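You operate a simulated robot arm through the tools that you are given. There is no shell and no other tool.

You run a simulated robot arm. Do the job below in one go: nothing can be reset, and whatever is moved stays where it is left.

JOB
Put things in order on the top of the long table. At the end: the grey tube from the top of the long table stands where the grey wool tuft stood; the blue tall tin stands where the orange grease cup stood; the grey wool tuft from the top of the long table stands on top of the gear; the red strap roll from the top of the long table stands where the blue tall tin stood; the orange grease cup from the top of the long table is on the cream name plate (marked "Morvesko"); whatever was shut is shut again. Leave all else as you found it, and nothing knocked over.

Only the result counts: the job must be done as asked and must still hold three seconds after the hand-in. Knocking over, shifting, dropping, spilling or breaking anything else fails it.

ROBOT AND FRAMES
A 6-joint arm with a two-finger gripper, fixed in place. Base frame: the origin is on the floor under the middle of its stand, x ahead of it, y to its left, z up; the work surface is at about z = 0.8. Lengths are in m, angles in degrees, forces in N, time in s.
With the tool pointing down near the work surface it reaches from about 0.1 to 0.7 m from the base axis. Its first joint turns from -66.0 to 66.0 degrees. Payload 2.45 kg.
The TCP is the grasp point between the finger pads, 0.03 m short of the fingertips. In the tool frame z runs along the fingers and y along their closing line. The gripper opens to 0.106 m; its body begins 0.079 m behind the TCP.
Orientation is that of the tool frame in the base frame, as a unit quaternion [w, x, y, z]. With the fingers straight down and closing along the base's y, the tool's x points along the base's -x, its y along +y and its z along -z.

CONTROLS
- The arm moves only by the tool nudge_tool. Its argument "rows" is a list of rows, each a list of 7 numbers: the shift along the base's x, y, z in m, then the turn, a rotation vector about the base's x, y, z in degrees, then the opening, from 0 (shut) to 1 (fully open). In form: [[x, y, z, wx, wy, wz, grip], ...]. A call has 1 to 20 rows; each row shifts and turns the commanded pose from where the row before left it. Rows are played at 5 a second. More than 0.05 m and 8.6 degrees between two rows, or a gripper value outside its range, and nothing of the call is played. Where a pose cannot be reached the arm comes as near as it can. A force on the tool above 40 N (or 10 N above the force at the start of the call, whichever is more), or a blocked arm, ends the call early, and 0.2 s more pass. The fingers move at their own pace (about 0.153 m/s each) and stop on an object; they squeeze with about 28 N. The grip force told is the motor's: it shows also when the fingers shut on nothing. Time passes only in rows, and 0.2 s behind the last, so rows that do not move let the fingers close. The reply holds the time, the measured pose of the TCP, the force on the tool along the base axes, the opening and the grip force, in the units named above and with some noise, with the torque about the TCP (base axes, N m) and any sound that the robot's microphone picked up, and new pictures: "show" is both (left out), scene, wrist or none.
- Cameras (640 x 400 px; columns grow to the right, rows downward): "scene" is fixed at [0.0771, 0.4453, 1.3958]; the picture's right is [-0.40, -0.92, 0.00], its down [-0.59, 0.26, -0.76] and it looks along [0.70, -0.31, -0.65] (base axes); focal length 351 px, centre (320, 200). "wrist" rides on the gripper at [0.076, -0.002, -0.106] in the tool frame; the picture's right is [0.02, 1.00, 0.00], its down [-0.78, 0.02, -0.62] and it looks along [-0.62, 0.01, 0.78] (tool axes); focal length 247 px, centre (320, 200). There is no depth. A picture from a camera that has moved, and an enlarged one, comes with that camera's place and axes in the base frame and with its lens.
- inspect(camera, box): a new picture of the part [left, top, right, bottom] of that camera's present view, enlarged. The clock stands still meanwhile.
- sign_off(): hands the job in; it is judged then, once.

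Nothing tells you positions but the pictures and the camera data. Unless the task says otherwise, let go and move clear before handing in.

The tools are called after "Call:" as name(argument=value, ...) on one line, values as JSON. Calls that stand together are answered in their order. nudge_tool: Moves the arm, as the interface text tells. Its arguments: {"type":"object","properties":{"rows":{"type":"array","items":{"type":"array","items":{"type":"number"}}},"show":{"type":"string","enum":["both","scene","wrist","none"]}},"required":["rows"]} The other tools are called the same way: inspect (camera, box) takes an enlarged picture of a part of a camera's view; sign_off () hands the job in.

At the start:

```text
t: 0.0
tcp_pos: [0.3126, 0.1414, 1.1756]
orientation: [0.0, 0.0, 1.0, 0.0]
wrist_force: [-0.2, 0.4, 0.1]
ft_torque: [-0.02, 0.04, 0.0]
width: 0.106
finger_force: 0.0
```

scene: 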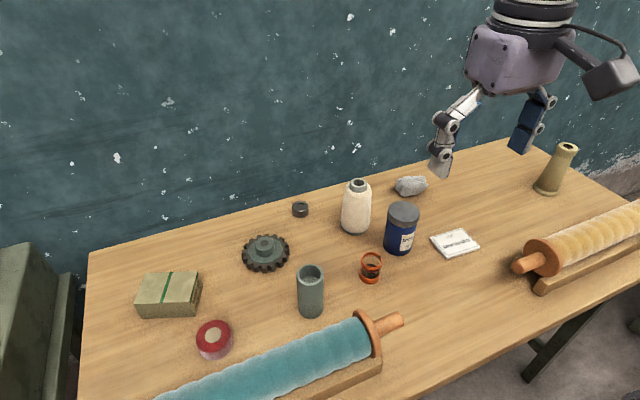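
wrist: 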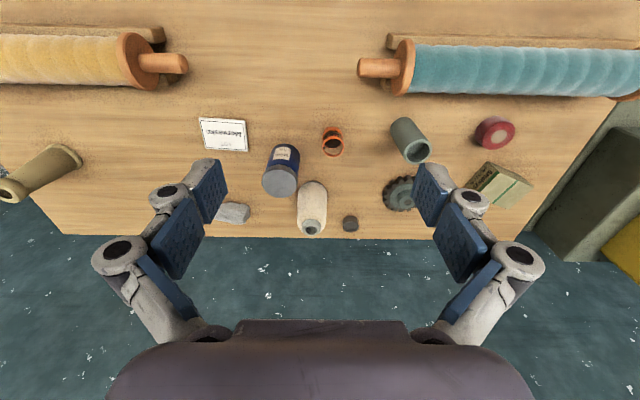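

I see a table with two rollers, a gear, a grey tube, a blue tin, an orange cup, a wool tuft, a name plate, a red strap roll and a few other things. I'll look closer at both camera views before moving.

Call:
inspect(camera="scene", box=[330, 160, 490, 260])

Call:
inspect(camera="scene", box=[230, 200, 390, 300])

Call:
inspect(camera="scene", box=[120, 260, 280, 360])

Call:
inspect(camera="wrist", box=[180, 100, 380, 240])

Call:
inspect(camera="wrist", box=[370, 100, 570, 240])

```text
4.00 times, centred on (410, 210) of scene
camera zoom: at [0.0771, 0.4453, 1.3958], right [-0.4, -0.92, 0.0], down [-0.59, 0.26, -0.76], along [0.7, -0.31, -0.65], focal length 1403 px, centre (-40, 160)
```

zoom: 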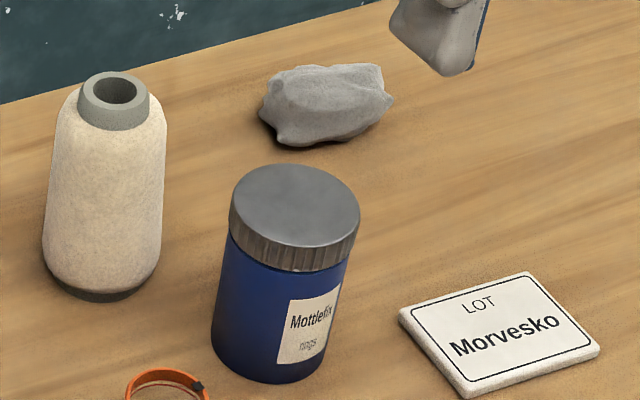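

```text
4.00 times, centred on (310, 250) of scene
camera zoom: at [0.0771, 0.4453, 1.3958], right [-0.4, -0.92, 0.0], down [-0.59, 0.26, -0.76], along [0.7, -0.31, -0.65], focal length 1403 px, centre (360, 0)
```

zoom: 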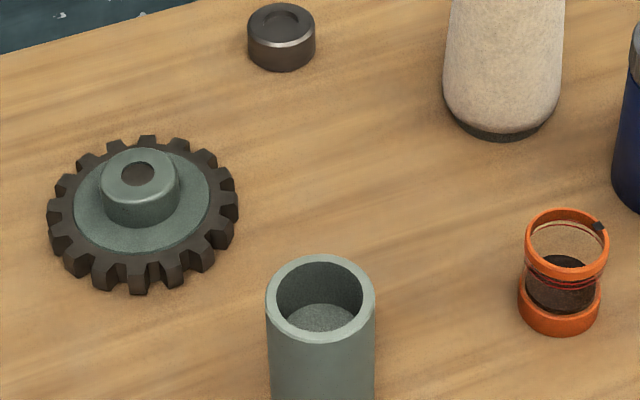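

```text
4.00 times, centred on (200, 310) of scene
camera zoom: at [0.0771, 0.4453, 1.3958], right [-0.4, -0.92, 0.0], down [-0.59, 0.26, -0.76], along [0.7, -0.31, -0.65], focal length 1403 px, centre (800, -240)
```

zoom: 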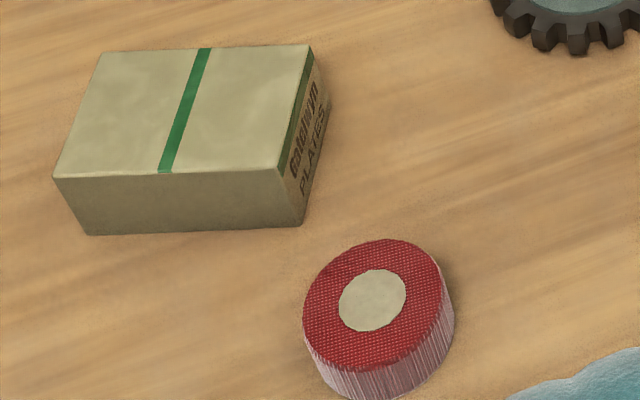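

```text
2.86 times, centred on (280, 170) of wrist
camera zoom: at [0.236, 0.1387, 1.2827], right [-0.02, 1.0, 0.0], down [0.78, 0.02, 0.62], along [0.62, 0.01, -0.78], focal length 706 px, centre (434, 286)
```

zoom: 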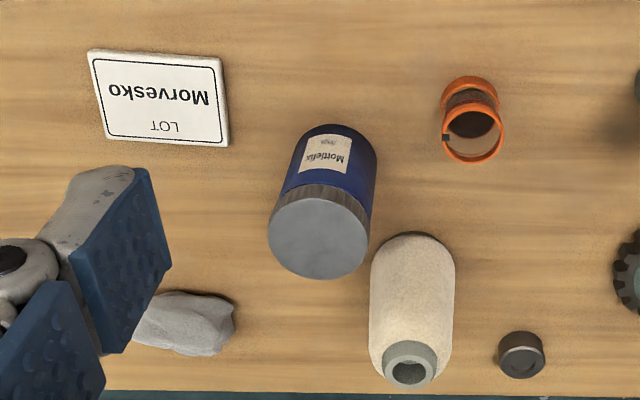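

```text
2.86 times, centred on (470, 170) of wrist
camera zoom: at [0.236, 0.1387, 1.2827], right [-0.02, 1.0, 0.0], down [0.78, 0.02, 0.62], along [0.62, 0.01, -0.78], focal length 706 px, centre (-109, 286)
```

zoom: 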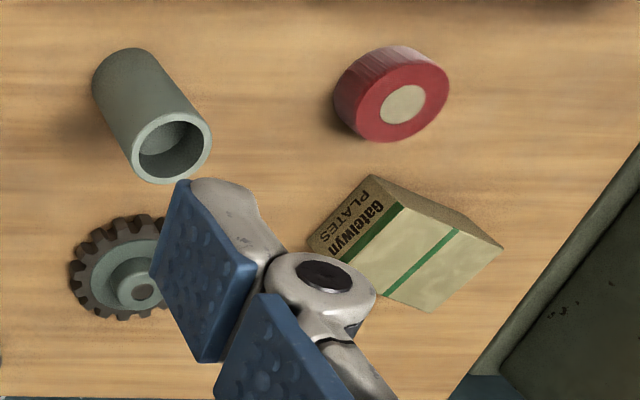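

The objects triangulate well from both cameras: cup about (0.451, 0.168), tin (0.496, 0.070), plate (0.448, -0.052), tuft (0.652, -0.073), gear hub (0.592, 0.350, top about 0.837), tube (0.430, 0.309) and roll (0.431, 0.490). Next I check the gripper's shape and the roller for clearance.

Call:
inspect(camera="scene", box=[400, 0, 640, 180])

Call:
inspect(camera="scene", box=[150, 280, 420, 400])

Call:
inspect(camera="wrist", box=[340, 0, 640, 190])

```text
2.22 times, centred on (520, 90) of scene
camera zoom: at [0.0771, 0.4453, 1.3958], right [-0.4, -0.92, 0.0], down [-0.59, 0.26, -0.76], along [0.7, -0.31, -0.65], focal length 780 px, centre (-124, 444)
```

zoom: 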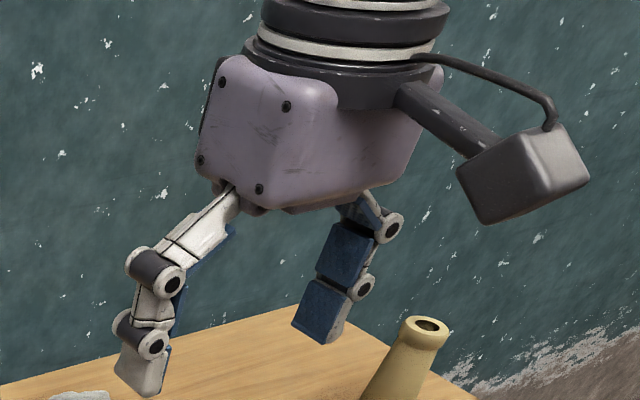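

```text
2.37 times, centred on (285, 340) of scene
camera zoom: at [0.0771, 0.4453, 1.3958], right [-0.4, -0.92, 0.0], down [-0.59, 0.26, -0.76], along [0.7, -0.31, -0.65], focal length 832 px, centre (403, -132)
```

zoom: 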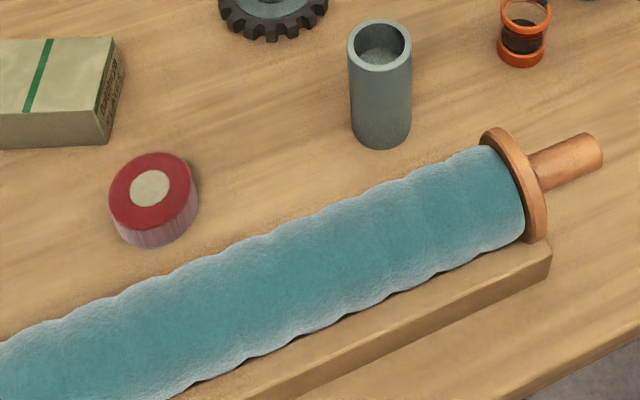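

```text
2.11 times, centred on (490, 95) of wrist
camera zoom: at [0.236, 0.1387, 1.2827], right [-0.02, 1.0, 0.0], down [0.78, 0.02, 0.62], along [0.62, 0.01, -0.78], focal length 520 px, centre (-38, 421)
```

zoom: 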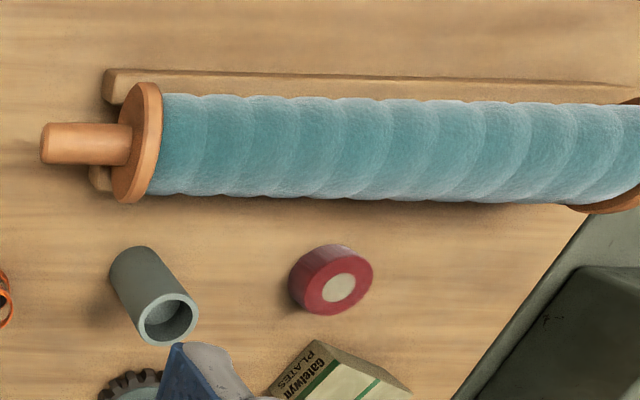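

The gripper body is about 0.10 by 0.06 m and the camera sits 0.076 m off its side, so I'll turn the wrist to keep both away from tall neighbours. First the orange cup: I hover above it, turned about -65° so the fingers miss the blue tin.

Call:
nudge_tool(rows=[[0.0173, 0.0033, -0.027, 0, 0, -8.125, 0.8], [0.0173, 0.0033, -0.027, 0, 0, -8.125, 0.7], [0.0173, 0.0033, -0.027, 0, 0, -8.125, 0.7], [0.0173, 0.0033, -0.027, 0, 0, -8.125, 0.7], [0.0173, 0.0033, -0.027, 0, 0, -8.125, 0.7], [0.0173, 0.0033, -0.027, 0, 0, -8.125, 0.7], [0.0173, 0.0033, -0.027, 0, 0, -8.125, 0.7], [0.0173, 0.0033, -0.027, 0, 0, -8.125, 0.7], [0, 0, 0, 0, 0, 0, 0.7]])

```text
t: 2.0
tcp_pos: [0.4497, 0.1668, 0.9581]
orientation: [0.0, 0.538, 0.843, 0.0]
wrist_force: [-0.1, 0.3, -0.2]
ft_torque: [0.01, 0.01, 0.02]
width: 0.0742
finger_force: 0.1
camera wrist: at [0.4152, 0.2346, 1.0657], right [0.9, 0.44, 0.0], down [0.35, -0.7, 0.62], along [0.27, -0.56, -0.78], focal length 247 px, centre (320, 200)
```

scene: 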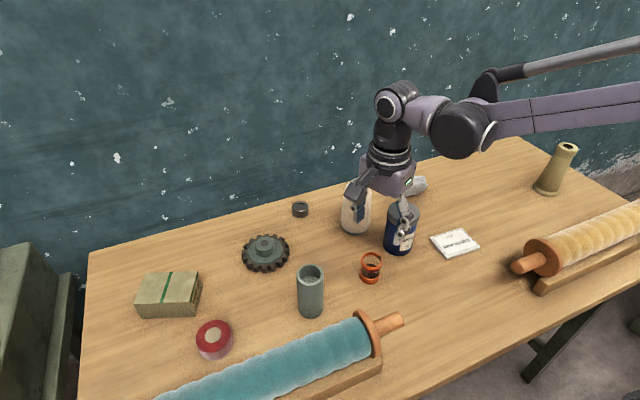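
wrist: 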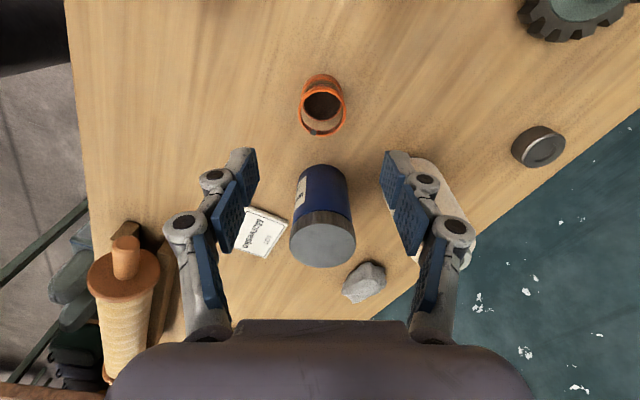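

The pose was reached as commanded and the fingers are well aligned with the gap. I zoom in on the cup in the wrist view to refine its position.

Call:
inspect(camera="wrist", box=[270, 50, 390, 150])

Call:
inspect(camera="scene", box=[330, 150, 450, 290])

```text
4.00 times, centred on (330, 100) of wrist
camera zoom: at [0.4152, 0.2346, 1.0657], right [0.9, 0.44, 0.0], down [0.35, -0.7, 0.62], along [0.27, -0.56, -0.78], focal length 988 px, centre (280, 600)
```

zoom: 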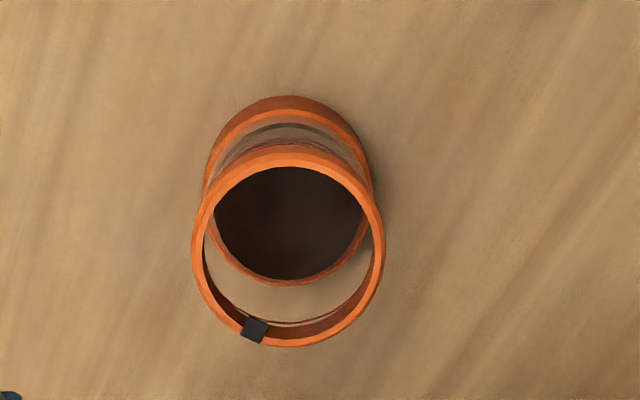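

```text
2.86 times, centred on (390, 220) of scene
camera zoom: at [0.0771, 0.4453, 1.3958], right [-0.4, -0.92, 0.0], down [-0.59, 0.26, -0.76], along [0.7, -0.31, -0.65], focal length 1002 px, centre (120, 143)
```

zoom: 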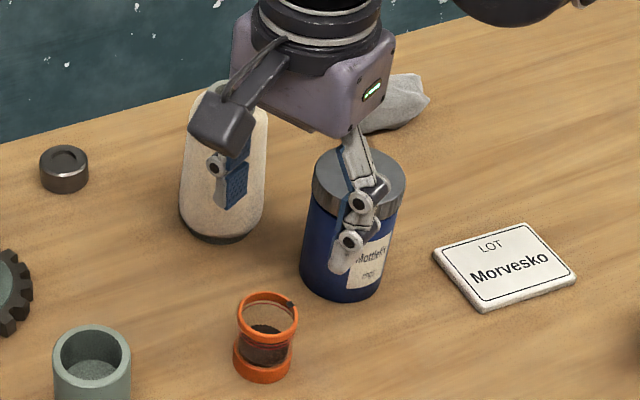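

The cup refines to (0.450, 0.168), directly under the TCP. I descend with the fingers partly open, then check before closing.

Call:
nudge_tool(rows=[[0, 0.0005, -0.025, 0, 0, 0, 0.7], [0, 0.0005, -0.025, 0, 0, 0, 0.7], [0, 0, -0.025, 0, 0, 0, 0.7], [0, 0, -0.025, 0, 0, 0, 0.7], [0, 0, -0.015, 0, 0, 0, 0.7], [0, 0, -0.006, 0, 0, 0, 0.7], [0, 0, 0, 0, 0, 0, 0.7]])

```text
t: 3.6
tcp_pos: [0.4523, 0.1687, 0.8409]
orientation: [0.0, 0.538, 0.843, 0.0]
wrist_force: [0.2, 0.3, 0.6]
ft_torque: [0.02, -0.01, -0.03]
width: 0.0744
finger_force: 0.0
camera wrist: at [0.4169, 0.2358, 0.9459], right [0.9, 0.44, 0.0], down [0.35, -0.7, 0.62], along [0.28, -0.56, -0.78], focal length 247 px, centre (320, 200)
```

scene: 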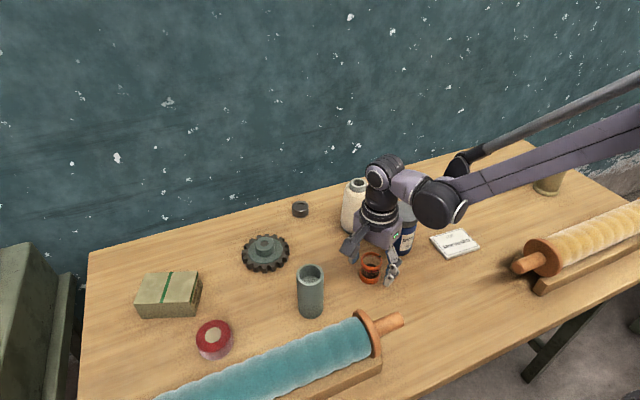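
wrist: 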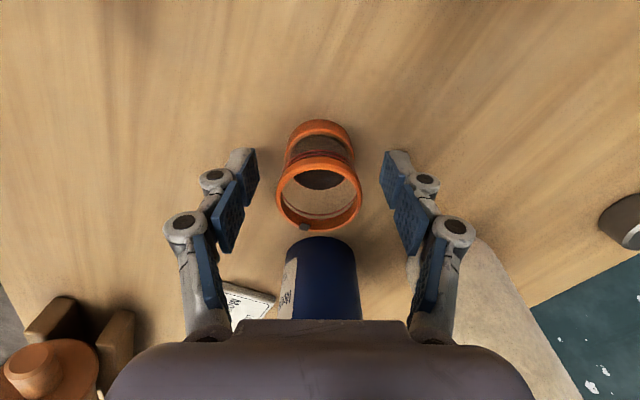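

The cup is centred between the fingers with no contact forces. I go down a few millimetres more and close.

Call:
nudge_tool(rows=[[0, 0, -0.004, 0, 0, 0, 0.7], [0, 0, 0, 0, 0, 0, 0.5], [0, 0, 0, 0, 0, 0, 0.3], [0, 0, 0, 0, 0, 0, 0.3], [0, 0, 0, 0, 0, 0, 0.3]], show="wrist")

```text
t: 4.8
tcp_pos: [0.4507, 0.1687, 0.8366]
orientation: [0.0, 0.537, 0.844, 0.0]
wrist_force: [0.6, 0.4, -0.6]
ft_torque: [0.0, 0.0, 0.0]
width: 0.0409
finger_force: 28.2
camera wrist: at [0.4167, 0.236, 0.942], right [0.9, 0.44, 0.0], down [0.35, -0.7, 0.62], along [0.28, -0.56, -0.78], focal length 247 px, centre (320, 200)
```

wrist: 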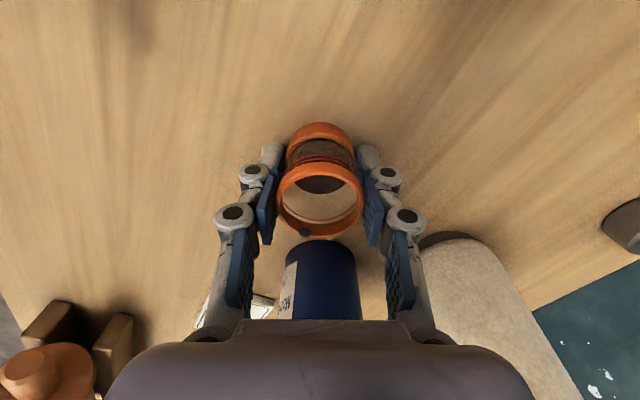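

The cup is gripped (width 0.041 m, 28 N). I lift it straight up well above the tin's height.

Call:
nudge_tool(rows=[[0, 0, 0.01, 0, 0, 0, 0.3], [0, 0, 0.02, 0, 0, 0, 0.3], [0, 0, 0.03, 0, 0, 0, 0.3], [0, 0, 0.03, 0, 0, 0, 0.3], [0, 0, 0.03, 0, 0, 0, 0.3], [0, 0, 0.025, 0, 0, 0, 0.3], [0, 0, 0, 0, 0, 0, 0.3]])

```text
t: 6.4
tcp_pos: [0.451, 0.1667, 0.9796]
orientation: [0.0, 0.537, 0.843, 0.0]
wrist_force: [-0.2, -0.3, -0.4]
ft_torque: [-0.01, 0.01, -0.03]
width: 0.0317
finger_force: 0.1
camera wrist: at [0.4164, 0.2346, 1.0862], right [0.9, 0.44, 0.0], down [0.35, -0.7, 0.62], along [0.28, -0.56, -0.78], focal length 247 px, centre (320, 200)
```

scene: 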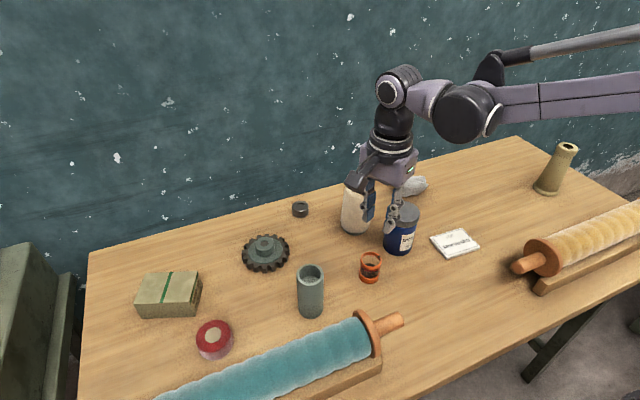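
wrist: 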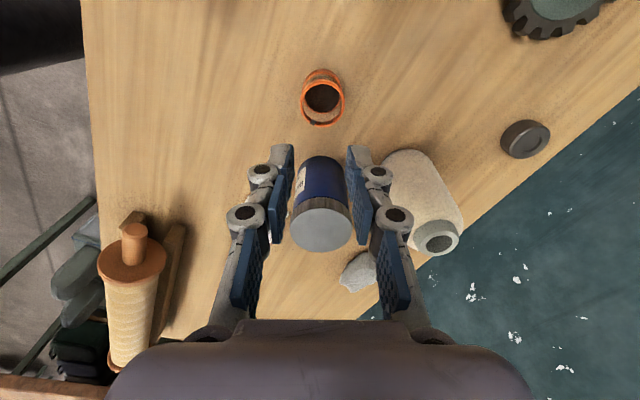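

The fingers slipped off and the cup stayed on the table; the width is now 0.032 m with nothing held. I check closely that the cup is upright, unspilled and unmoved before retrying.

Call:
inspect(camera="scene", box=[330, 230, 410, 290])

Call:
inspect(camera="wrist", box=[270, 50, 390, 150])

Call:
inspect(camera="wrist", box=[200, 130, 440, 340])

```text
6.67 times, centred on (370, 260) of scene
camera zoom: at [0.0771, 0.4453, 1.3958], right [-0.4, -0.92, 0.0], down [-0.59, 0.26, -0.76], along [0.7, -0.31, -0.65], focal length 2339 px, centre (-13, -200)
```

zoom: 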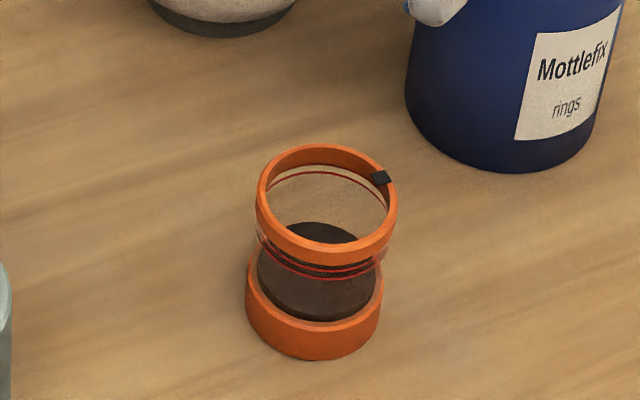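

```text
4.00 times, centred on (330, 100) of wrist
camera zoom: at [0.4164, 0.2346, 1.0862], right [0.9, 0.44, 0.0], down [0.35, -0.7, 0.62], along [0.28, -0.56, -0.78], focal length 988 px, centre (280, 600)
```

zoom: 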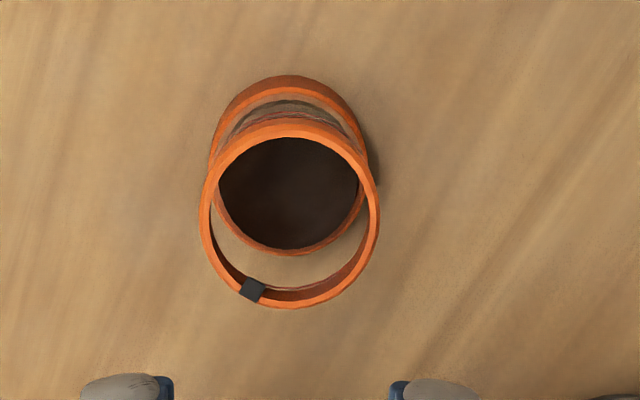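

```text
1.90 times, centred on (320, 235) of wrist
camera zoom: at [0.4164, 0.2346, 1.0862], right [0.9, 0.44, 0.0], down [0.35, -0.7, 0.62], along [0.28, -0.56, -0.78], focal length 470 px, centre (320, 133)
```

zoom: 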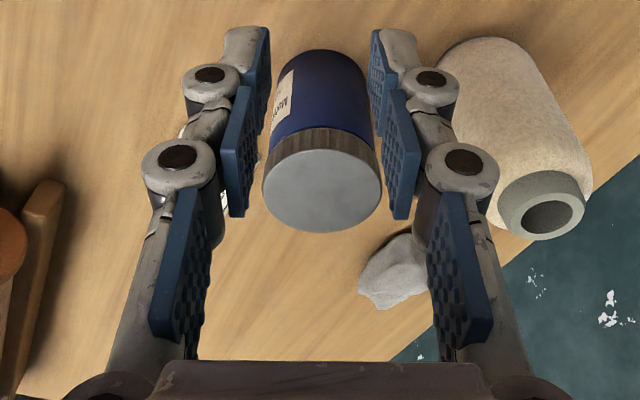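

The cup stands upright and intact at the same spot. I retry lower down with a full squeeze and a very slow initial lift, so I can see whether it holds.

Call:
nudge_tool(rows=[[0, 0, -0.01, 0, 0, 0, 0.7], [0, 0, -0.015, 0, 0, 0, 0.7], [0, 0, -0.025, 0, 0, 0, 0.7], [0, 0, -0.025, 0, 0, 0, 0.7], [0, 0, -0.025, 0, 0, 0, 0.7], [0, 0, -0.025, 0, 0, 0, 0.7], [0, 0, -0.015, 0, 0, 0, 0.7], [0, 0, -0.006, 0, 0, 0, 0.7], [0, 0, 0, 0, 0, 0, 0.7], [0, 0, 0, 0, 0, 0, 0.5], [0, 0, 0, 0, 0, 0, 0.2], [0, 0, 0, 0, 0, 0, 0], [0, 0, 0, 0, 0, 0, 0], [0, 0, 0, 0, 0, 0, 0]])

Call:
inspect(camera="wrist", box=[200, 90, 440, 260])

Call:
inspect(camera="scene", box=[320, 200, 440, 290])

```text
t: 9.4
tcp_pos: [0.4512, 0.1701, 0.833]
orientation: [0.0, 0.538, 0.843, 0.0]
wrist_force: [-1.4, -0.3, 0.0]
ft_torque: [0.03, 0.02, 0.01]
width: 0.0408
finger_force: 28.3
camera wrist: at [0.4166, 0.2366, 0.9397], right [0.9, 0.44, 0.0], down [0.35, -0.7, 0.62], along [0.28, -0.56, -0.78], focal length 247 px, centre (320, 200)
```

scene: 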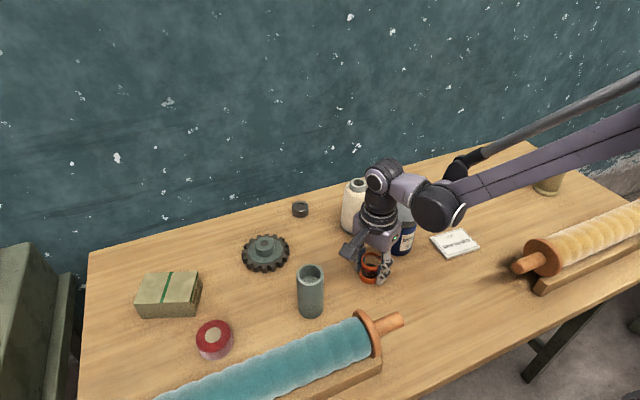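
wrist: 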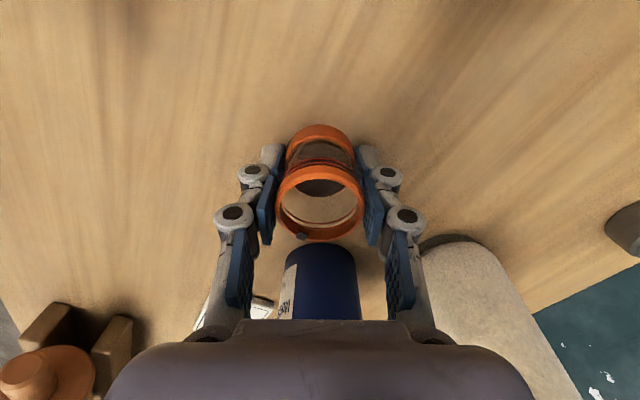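

```text
2.35 times, centred on (320, 175) of wrist
camera zoom: at [0.4166, 0.2366, 0.9397], right [0.9, 0.44, 0.0], down [0.35, -0.7, 0.62], along [0.28, -0.56, -0.78], focal length 581 px, centre (320, 259)
```

zoom: 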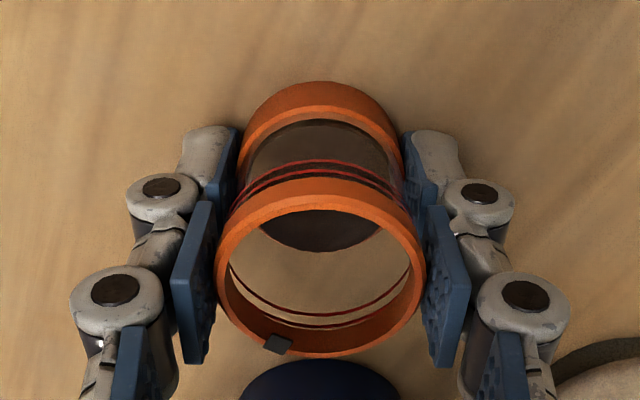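

```text
4.44 times, centred on (380, 245) of scene
camera zoom: at [0.0771, 0.4453, 1.3958], right [-0.4, -0.92, 0.0], down [-0.59, 0.26, -0.76], along [0.7, -0.31, -0.65], focal length 1559 px, centre (53, 0)
```

zoom: 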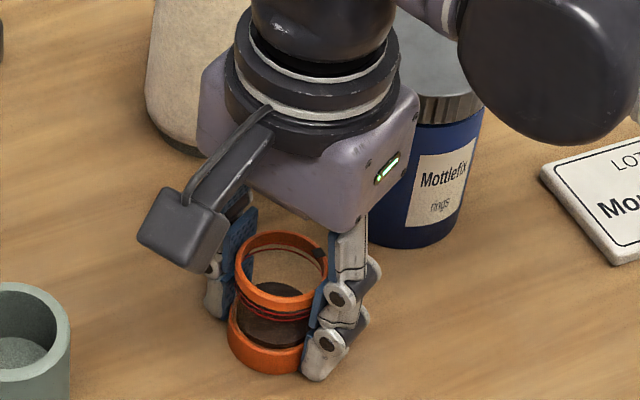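

The pads sit squarely on both orange rings with 28 N. I lift by a few millimetres very slowly and check.

Call:
nudge_tool(rows=[[0, 0, 0.002, 0, 0, 0, 0], [0, 0, 0.002, 0, 0, 0, 0], [0, 0, 0.003, 0, 0, 0, 0], [0, 0, 0.003, 0, 0, 0, 0], [0, 0, 0.004, 0, 0, 0, 0], [0, 0, 0, 0, 0, 0, 0]])

Call:
inspect(camera="wrist", box=[200, 90, 440, 260])

Call:
inspect(camera="scene", box=[320, 200, 440, 290])

```text
t: 10.8
tcp_pos: [0.4515, 0.1694, 0.8472]
orientation: [0.0, 0.538, 0.843, 0.0]
wrist_force: [0.2, 0.3, -0.9]
ft_torque: [-0.02, 0.0, 0.01]
width: 0.0412
finger_force: 28.3
camera wrist: at [0.4169, 0.2363, 0.9542], right [0.9, 0.44, 0.0], down [0.35, -0.7, 0.62], along [0.28, -0.56, -0.78], focal length 247 px, centre (320, 200)
```

scene: 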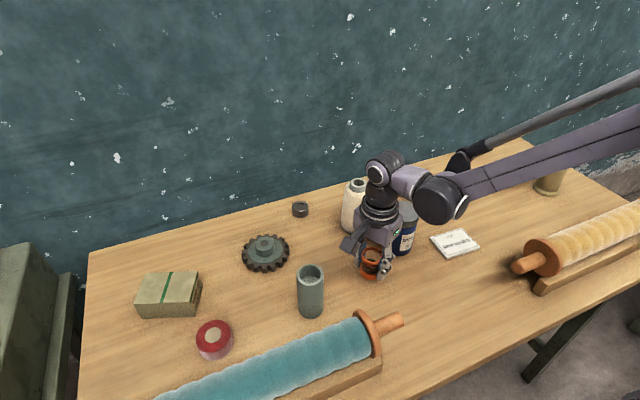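
wrist: 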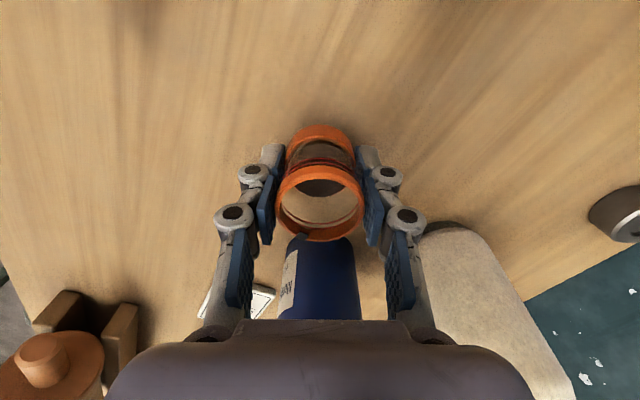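

```text
2.35 times, centred on (320, 175) of wrist
camera zoom: at [0.4169, 0.2363, 0.9542], right [0.9, 0.44, 0.0], down [0.35, -0.7, 0.62], along [0.28, -0.56, -0.78], focal length 581 px, centre (320, 259)
```

zoom: 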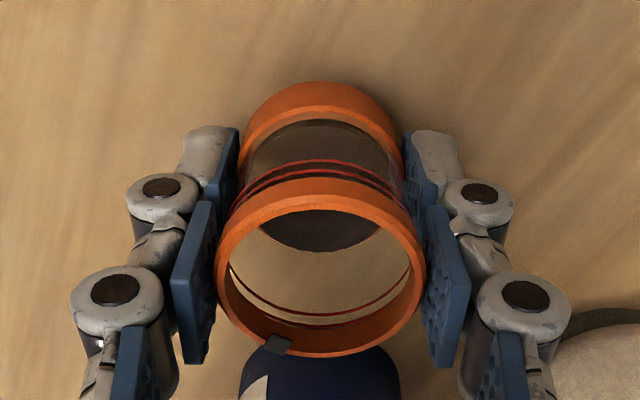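

```text
4.44 times, centred on (380, 245) of scene
camera zoom: at [0.0771, 0.4453, 1.3958], right [-0.4, -0.92, 0.0], down [-0.59, 0.26, -0.76], along [0.7, -0.31, -0.65], focal length 1559 px, centre (53, 0)
```

zoom: 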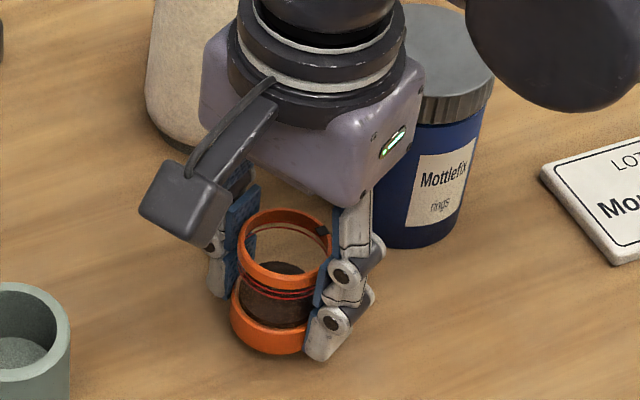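

It holds now; the cup rises with the gripper. I continue lifting at a gentle speed.

Call:
nudge_tool(rows=[[0, 0, 0.006, 0, 0, 0, 0], [0, 0, 0.008, 0, 0, 0, 0], [0, 0, 0.01, 0, 0, 0, 0], [0, 0, 0.012, 0, 0, 0, 0], [0, 0, 0.013, 0, 0, 0, 0], [0, 0, 0.013, 0, 0, 0, 0], [0, 0, 0.013, 0, 0, 0, 0], [0, 0, 0.013, 0, 0, 0, 0], [0, 0, 0.012, 0, 0, 0, 0], [0, 0, 0.012, 0, 0, 0, 0], [0, 0, 0.01, 0, 0, 0, 0], [0, 0, 0.008, 0, 0, 0, 0], [0, 0, 0, 0, 0, 0, 0]])

```text
t: 13.6
tcp_pos: [0.4504, 0.1682, 0.9786]
orientation: [0.0, 0.537, 0.843, 0.0]
wrist_force: [0.0, 0.5, -0.6]
ft_torque: [0.01, 0.02, 0.02]
width: 0.0412
finger_force: 28.2
camera wrist: at [0.4166, 0.2356, 1.0851], right [0.9, 0.44, 0.0], down [0.35, -0.7, 0.62], along [0.28, -0.56, -0.78], focal length 247 px, centre (320, 200)
```

scene: 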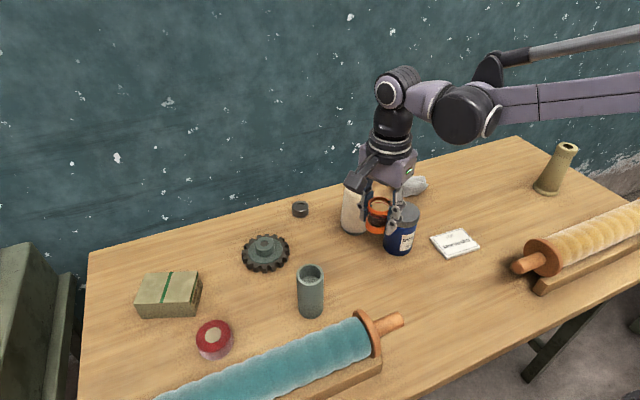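
wrist: 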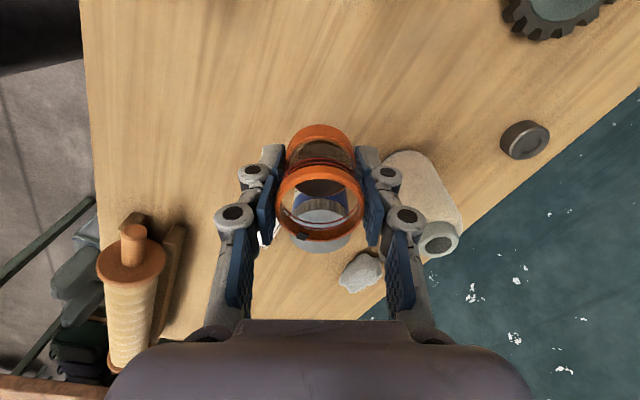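

The cup is securely held. I carry it level over the tin to above the name plate.

Call:
nudge_tool(rows=[[0, -0.008, 0, 0, 0, 0, 0], [0, -0.015, 0, 0, 0, 0, 0], [0, -0.02, 0, 0, 0, 0, 0], [-0.001, -0.02, 0, 0, 0, 0, 0], [-0.001, -0.022, 0, 0, 0, 0, 0], [-0.001, -0.022, 0, 0, 0, 0, 0], [0, -0.022, 0, 0, 0, 0, 0], [0, -0.022, 0, 0, 0, 0, 0], [0, -0.022, 0, 0, 0, 0, 0], [0, -0.02, 0, 0, 0, 0, 0], [0, -0.015, 0, 0, 0, 0, 0], [0, -0.011, 0, 0, 0, 0, 0], [0, 0, 0, 0, 0, 0, 0]])

```text
t: 16.4
tcp_pos: [0.4465, -0.0497, 0.9805]
orientation: [0.0, 0.537, 0.844, 0.001]
wrist_force: [-0.6, 0.3, -0.9]
ft_torque: [-0.02, 0.01, -0.03]
width: 0.0409
finger_force: 28.1
camera wrist: at [0.4132, 0.0175, 1.0858], right [0.9, 0.44, 0.0], down [0.35, -0.7, 0.62], along [0.28, -0.56, -0.78], focal length 247 px, centre (320, 200)
```

scene: 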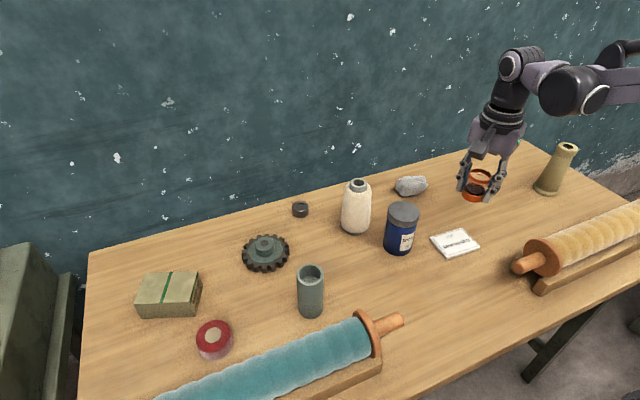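
wrist: 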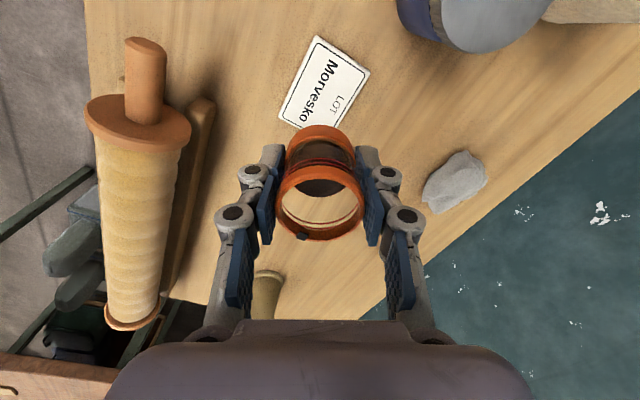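

The cup is above the plate's centre (about 0.449, -0.050). I descend to just above the plate.

Call:
nudge_tool(rows=[[0.002, 0, -0.01, 0, 0, 0, 0], [0, 0, -0.015, 0, 0, 0, 0], [0, 0, -0.02, 0, 0, 0, 0], [0, 0, -0.02, 0, 0, 0, 0], [0, 0, -0.02, 0, 0, 0, 0], [0, 0, -0.018, 0, 0, 0, 0], [0, 0, -0.012, 0, 0, 0, 0], [0, 0, -0.008, 0, 0, 0, 0], [0, 0, -0.004, 0, 0, 0, 0], [0, 0, 0, 0, 0, 0, 0]])

Call:
inspect(camera="scene", box=[400, 190, 520, 280])

Call:
inspect(camera="wrist", box=[200, 90, 440, 260])

```text
t: 18.6
tcp_pos: [0.4493, -0.05, 0.8507]
orientation: [0.0, 0.537, 0.843, 0.0]
wrist_force: [0.0, 0.4, -1.1]
ft_torque: [-0.02, -0.03, -0.01]
width: 0.0412
finger_force: 28.6
camera wrist: at [0.4162, 0.0178, 0.9577], right [0.9, 0.44, 0.0], down [0.35, -0.7, 0.62], along [0.28, -0.56, -0.78], focal length 247 px, centre (320, 200)
```

scene: 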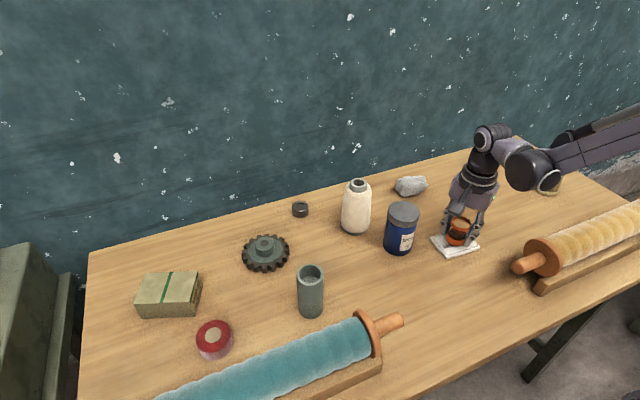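
wrist: 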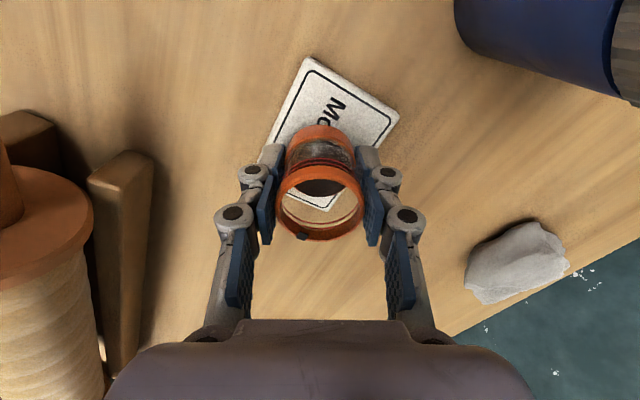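

```text
4.44 times, centred on (460, 235) of scene
camera zoom: at [0.0771, 0.4453, 1.3958], right [-0.4, -0.92, 0.0], down [-0.59, 0.26, -0.76], along [0.7, -0.31, -0.65], focal length 1559 px, centre (-302, 44)
```

zoom: 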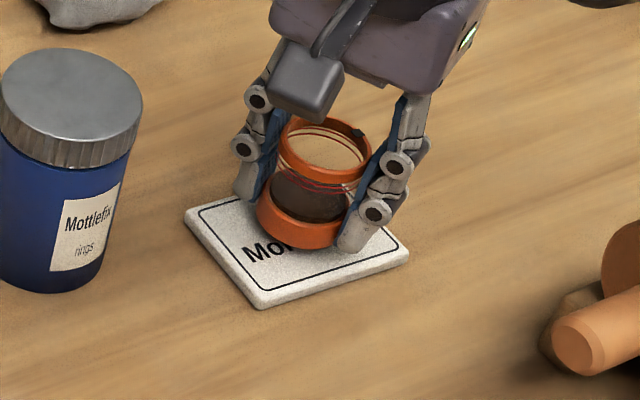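

```text
2.35 times, centred on (320, 175) of wrist
camera zoom: at [0.4162, 0.0178, 0.9577], right [0.9, 0.44, 0.0], down [0.35, -0.7, 0.62], along [0.28, -0.56, -0.78], focal length 581 px, centre (320, 259)
```

zoom: 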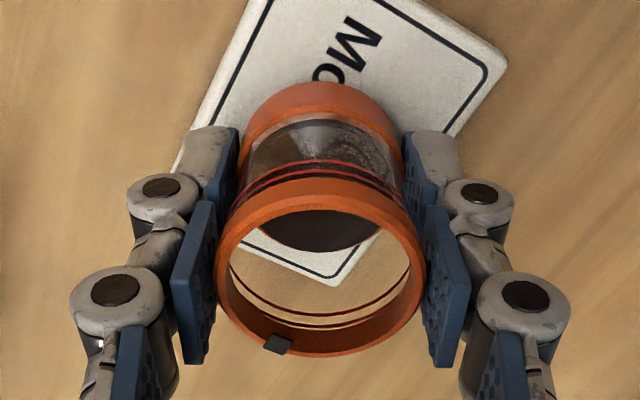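

The cup hovers about a centimetre above the plate, well centred. I lower in small steps until contact shows.

Call:
nudge_tool(rows=[[0, 0, -0.002, 0, 0, 0, 0], [0, 0, -0.002, 0, 0, 0, 0], [0, 0, -0.0015, 0, 0, 0, 0], [0, 0, -0.0015, 0, 0, 0, 0], [0, 0, 0, 0, 0, 0, 0]], show="none")

Call:
inspect(camera="scene", box=[420, 200, 500, 260])

```text
t: 19.8
tcp_pos: [0.4506, -0.049, 0.844]
orientation: [0.0, 0.537, 0.843, 0.0]
wrist_force: [-0.5, 0.7, -1.7]
ft_torque: [0.02, 0.0, 0.0]
width: 0.0411
finger_force: 28.4
```

```text
6.67 times, centred on (460, 230) of scene
camera zoom: at [0.0771, 0.4453, 1.3958], right [-0.4, -0.92, 0.0], down [-0.59, 0.26, -0.76], along [0.7, -0.31, -0.65], focal length 2339 px, centre (-613, 0)
```

zoom: 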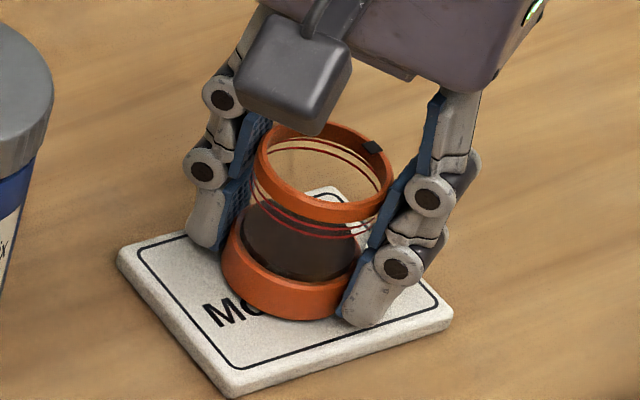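

The cup is nearly touching the plate. I continue in 1 mm steps.

Call:
nudge_tool(rows=[[0, 0, -0.001, 0, 0, 0, 0], [0, 0, -0.001, 0, 0, 0, 0], [0, 0, 0, 0, 0, 0, 0]], show="none")

```text
t: 20.6
tcp_pos: [0.4499, -0.0504, 0.8431]
orientation: [-0.001, 0.536, 0.844, 0.0]
wrist_force: [0.1, 2.4, 6.2]
ft_torque: [0.03, 0.05, -0.01]
width: 0.0409
finger_force: 28.0
```

Contact is confirmed at about 6 N upward. I open the fingers modestly and check the cup.

Call:
nudge_tool(rows=[[0, 0, 0, 0, 0, 0, 0.35], [0, 0, 0, 0, 0, 0, 0.42], [0, 0, 0, 0, 0, 0, 0.6], [0, 0, 0, 0, 0, 0, 0.6]])

Call:
inspect(camera="scene", box=[420, 200, 500, 260])

```text
t: 21.6
tcp_pos: [0.4498, -0.0496, 0.8428]
orientation: [0.001, 0.537, 0.843, 0.001]
wrist_force: [-0.5, -0.1, -0.4]
ft_torque: [-0.01, 0.02, -0.05]
width: 0.0637
finger_force: 0.0
camera wrist: at [0.4159, 0.017, 0.9492], right [0.9, 0.44, 0.0], down [0.35, -0.7, 0.62], along [0.28, -0.56, -0.78], focal length 247 px, centre (320, 200)
```

scene: 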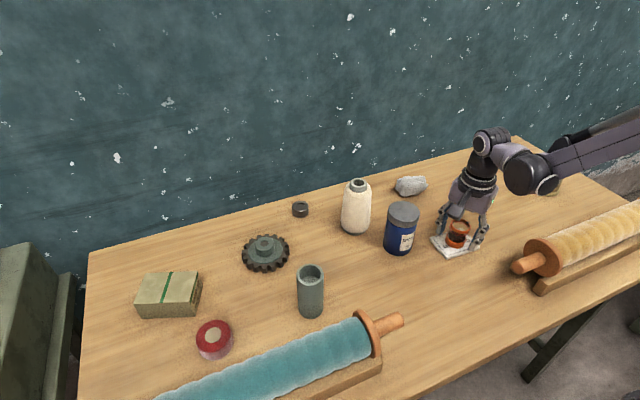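
wrist: 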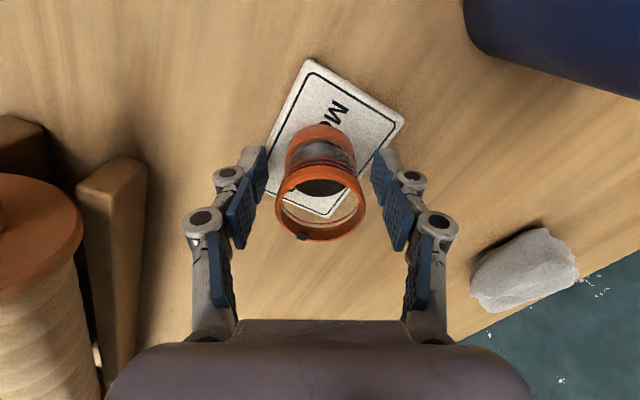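

```text
6.67 times, centred on (460, 230) of scene
camera zoom: at [0.0771, 0.4453, 1.3958], right [-0.4, -0.92, 0.0], down [-0.59, 0.26, -0.76], along [0.7, -0.31, -0.65], focal length 2339 px, centre (-613, 0)
```

zoom: 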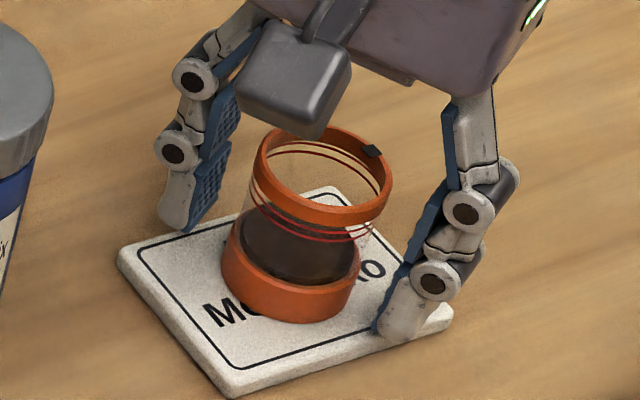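

The cup stands on the plate. I rise clear, then turn to about +36° yaw while moving over the blue tin, so the closing line is perpendicular to the direction of the cream bottle.

Call:
nudge_tool(rows=[[0, 0, 0.01, 0, 0, 0, 0.62], [0, 0, 0.02, 0, 0, 0, 0.65], [0, 0, 0.03, 0, 0, 0, 0.7], [0, 0, 0.035, 0, 0, 0, 0.8], [0, 0, 0.035, 0, 0, 0, 0.9], [0, 0, 0.03, 0, 0, 0, 0.95], [0, 0, 0, 0, 0, 8.4, 0.95], [0, 0, 0, 0, 0, 8.4, 0.95], [0.0046, 0.012, 0, 0, 0, 8.4, 0.95], [0.0046, 0.012, 0, 0, 0, 8.4, 0.95], [0.0046, 0.012, 0, 0, 0, 8.4, 0.95], [0.0046, 0.012, 0, 0, 0, 8.4, 0.95], [0.0046, 0.012, 0, 0, 0, 8.4, 0.95], [0.0046, 0.012, 0, 0, 0, 8.4, 0.95], [0.0046, 0.012, 0, 0, 0, 8.4, 0.95], [0.0046, 0.012, 0, 0, 0, 8.4, 0.95], [0.0046, 0.012, 0, 0, 0, 8.4, 0.95], [0.0046, 0.012, 0, 0, 0, 8.4, 0.95], [0, 0, 0, 0, 0, 0, 0.95]])

```text
t: 25.6
tcp_pos: [0.4959, 0.0695, 1.0]
orientation: [0.0, -0.309, 0.951, 0.001]
wrist_force: [0.6, 0.2, -0.8]
ft_torque: [-0.04, -0.03, 0.02]
width: 0.1007
finger_force: 0.1
camera wrist: at [0.4347, 0.022, 1.1074], right [-0.6, 0.8, 0.0], down [0.62, 0.47, 0.62], along [0.5, 0.38, -0.78], focal length 247 px, centre (320, 200)
```

scene: 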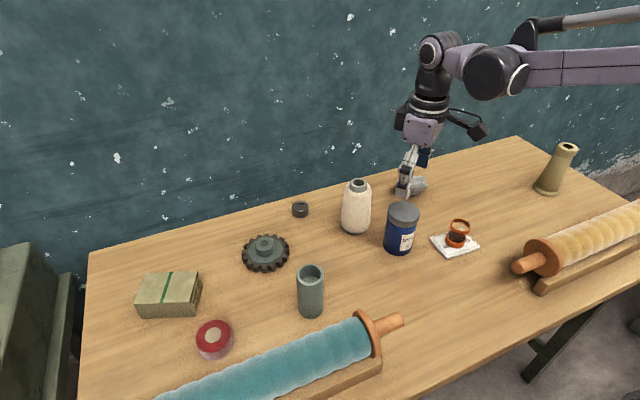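
wrist: 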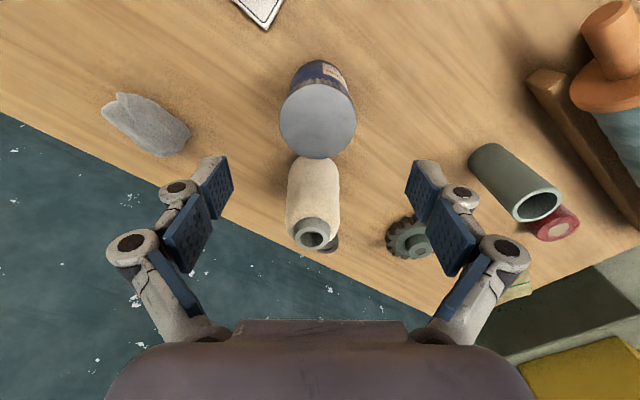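

I'm over the tin. A zoom on its lid in the wrist view will refine its centre.

Call:
inspect(camera="wrist", box=[250, 40, 390, 180])

Call:
inspect(camera="scene", box=[360, 180, 500, 280])

```text
2.86 times, centred on (320, 110) of wrist
camera zoom: at [0.4347, 0.022, 1.1074], right [-0.6, 0.8, 0.0], down [0.62, 0.47, 0.62], along [0.5, 0.38, -0.78], focal length 706 px, centre (320, 457)
```

zoom: 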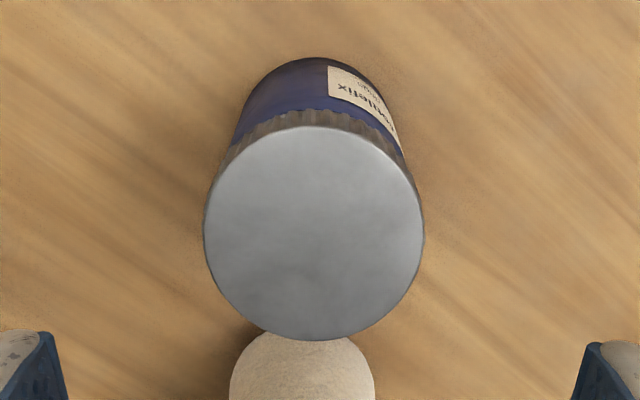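

```text
4.00 times, centred on (430, 230) of scene
camera zoom: at [0.0771, 0.4453, 1.3958], right [-0.4, -0.92, 0.0], down [-0.59, 0.26, -0.76], along [0.7, -0.31, -0.65], focal length 1403 px, centre (-120, 80)
```

zoom: 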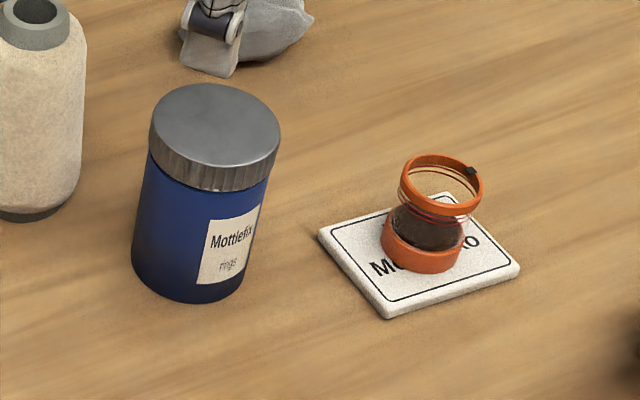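

The tin is at about (0.4965, 0.068), lid top at 0.908 and lid bottom near 0.886. I descend around it to grip the body below the lid.

Call:
nudge_tool(rows=[[0.0006, -0.0015, -0.02, 0, 0, 0, 0.95], [0, 0, -0.025, 0, 0, 0, 0.95], [0, 0, -0.025, 0, 0, 0, 0.95], [0, 0, -0.025, 0, 0, 0, 0.95], [0, 0, -0.025, 0, 0, 0, 0.95], [0, 0, -0.02, 0, 0, 0, 0.95], [0, 0, -0.012, 0, 0, 0, 0.95], [0, 0, -0.003, 0, 0, 0, 0.95], [0, 0, 0, 0, 0, 0, 0.95]])

Call:
inspect(camera="scene", box=[340, 170, 460, 270])

```text
t: 27.6
tcp_pos: [0.4958, 0.0688, 0.8484]
orientation: [0.001, -0.308, 0.951, 0.0]
wrist_force: [0.5, -1.1, 0.4]
ft_torque: [0.01, 0.01, -0.02]
width: 0.1005
finger_force: 0.0
camera wrist: at [0.4351, 0.0215, 0.9541], right [-0.6, 0.8, 0.0], down [0.62, 0.47, 0.62], along [0.5, 0.37, -0.78], focal length 247 px, centre (320, 200)
```

scene: 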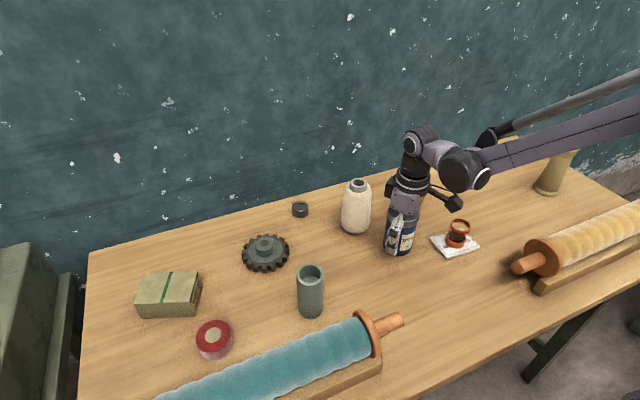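
wrist: 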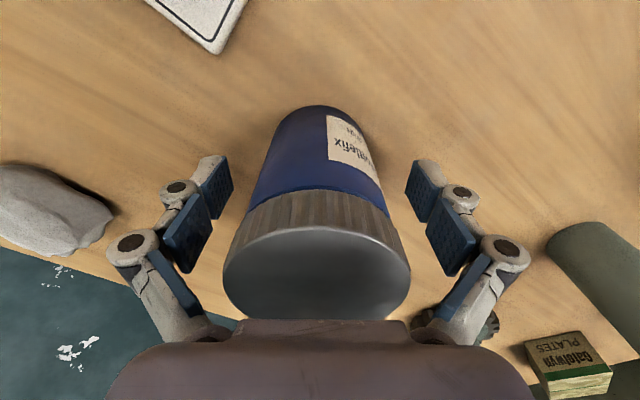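

```text
4.00 times, centred on (400, 220) of scene
camera zoom: at [0.0771, 0.4453, 1.3958], right [-0.4, -0.92, 0.0], down [-0.59, 0.26, -0.76], along [0.7, -0.31, -0.65], focal length 1403 px, centre (0, 120)
```

zoom: 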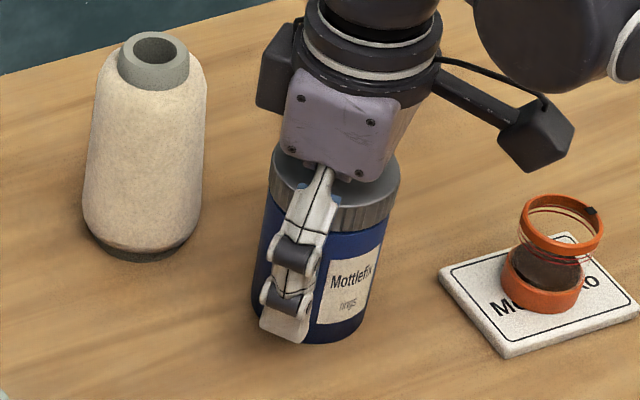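

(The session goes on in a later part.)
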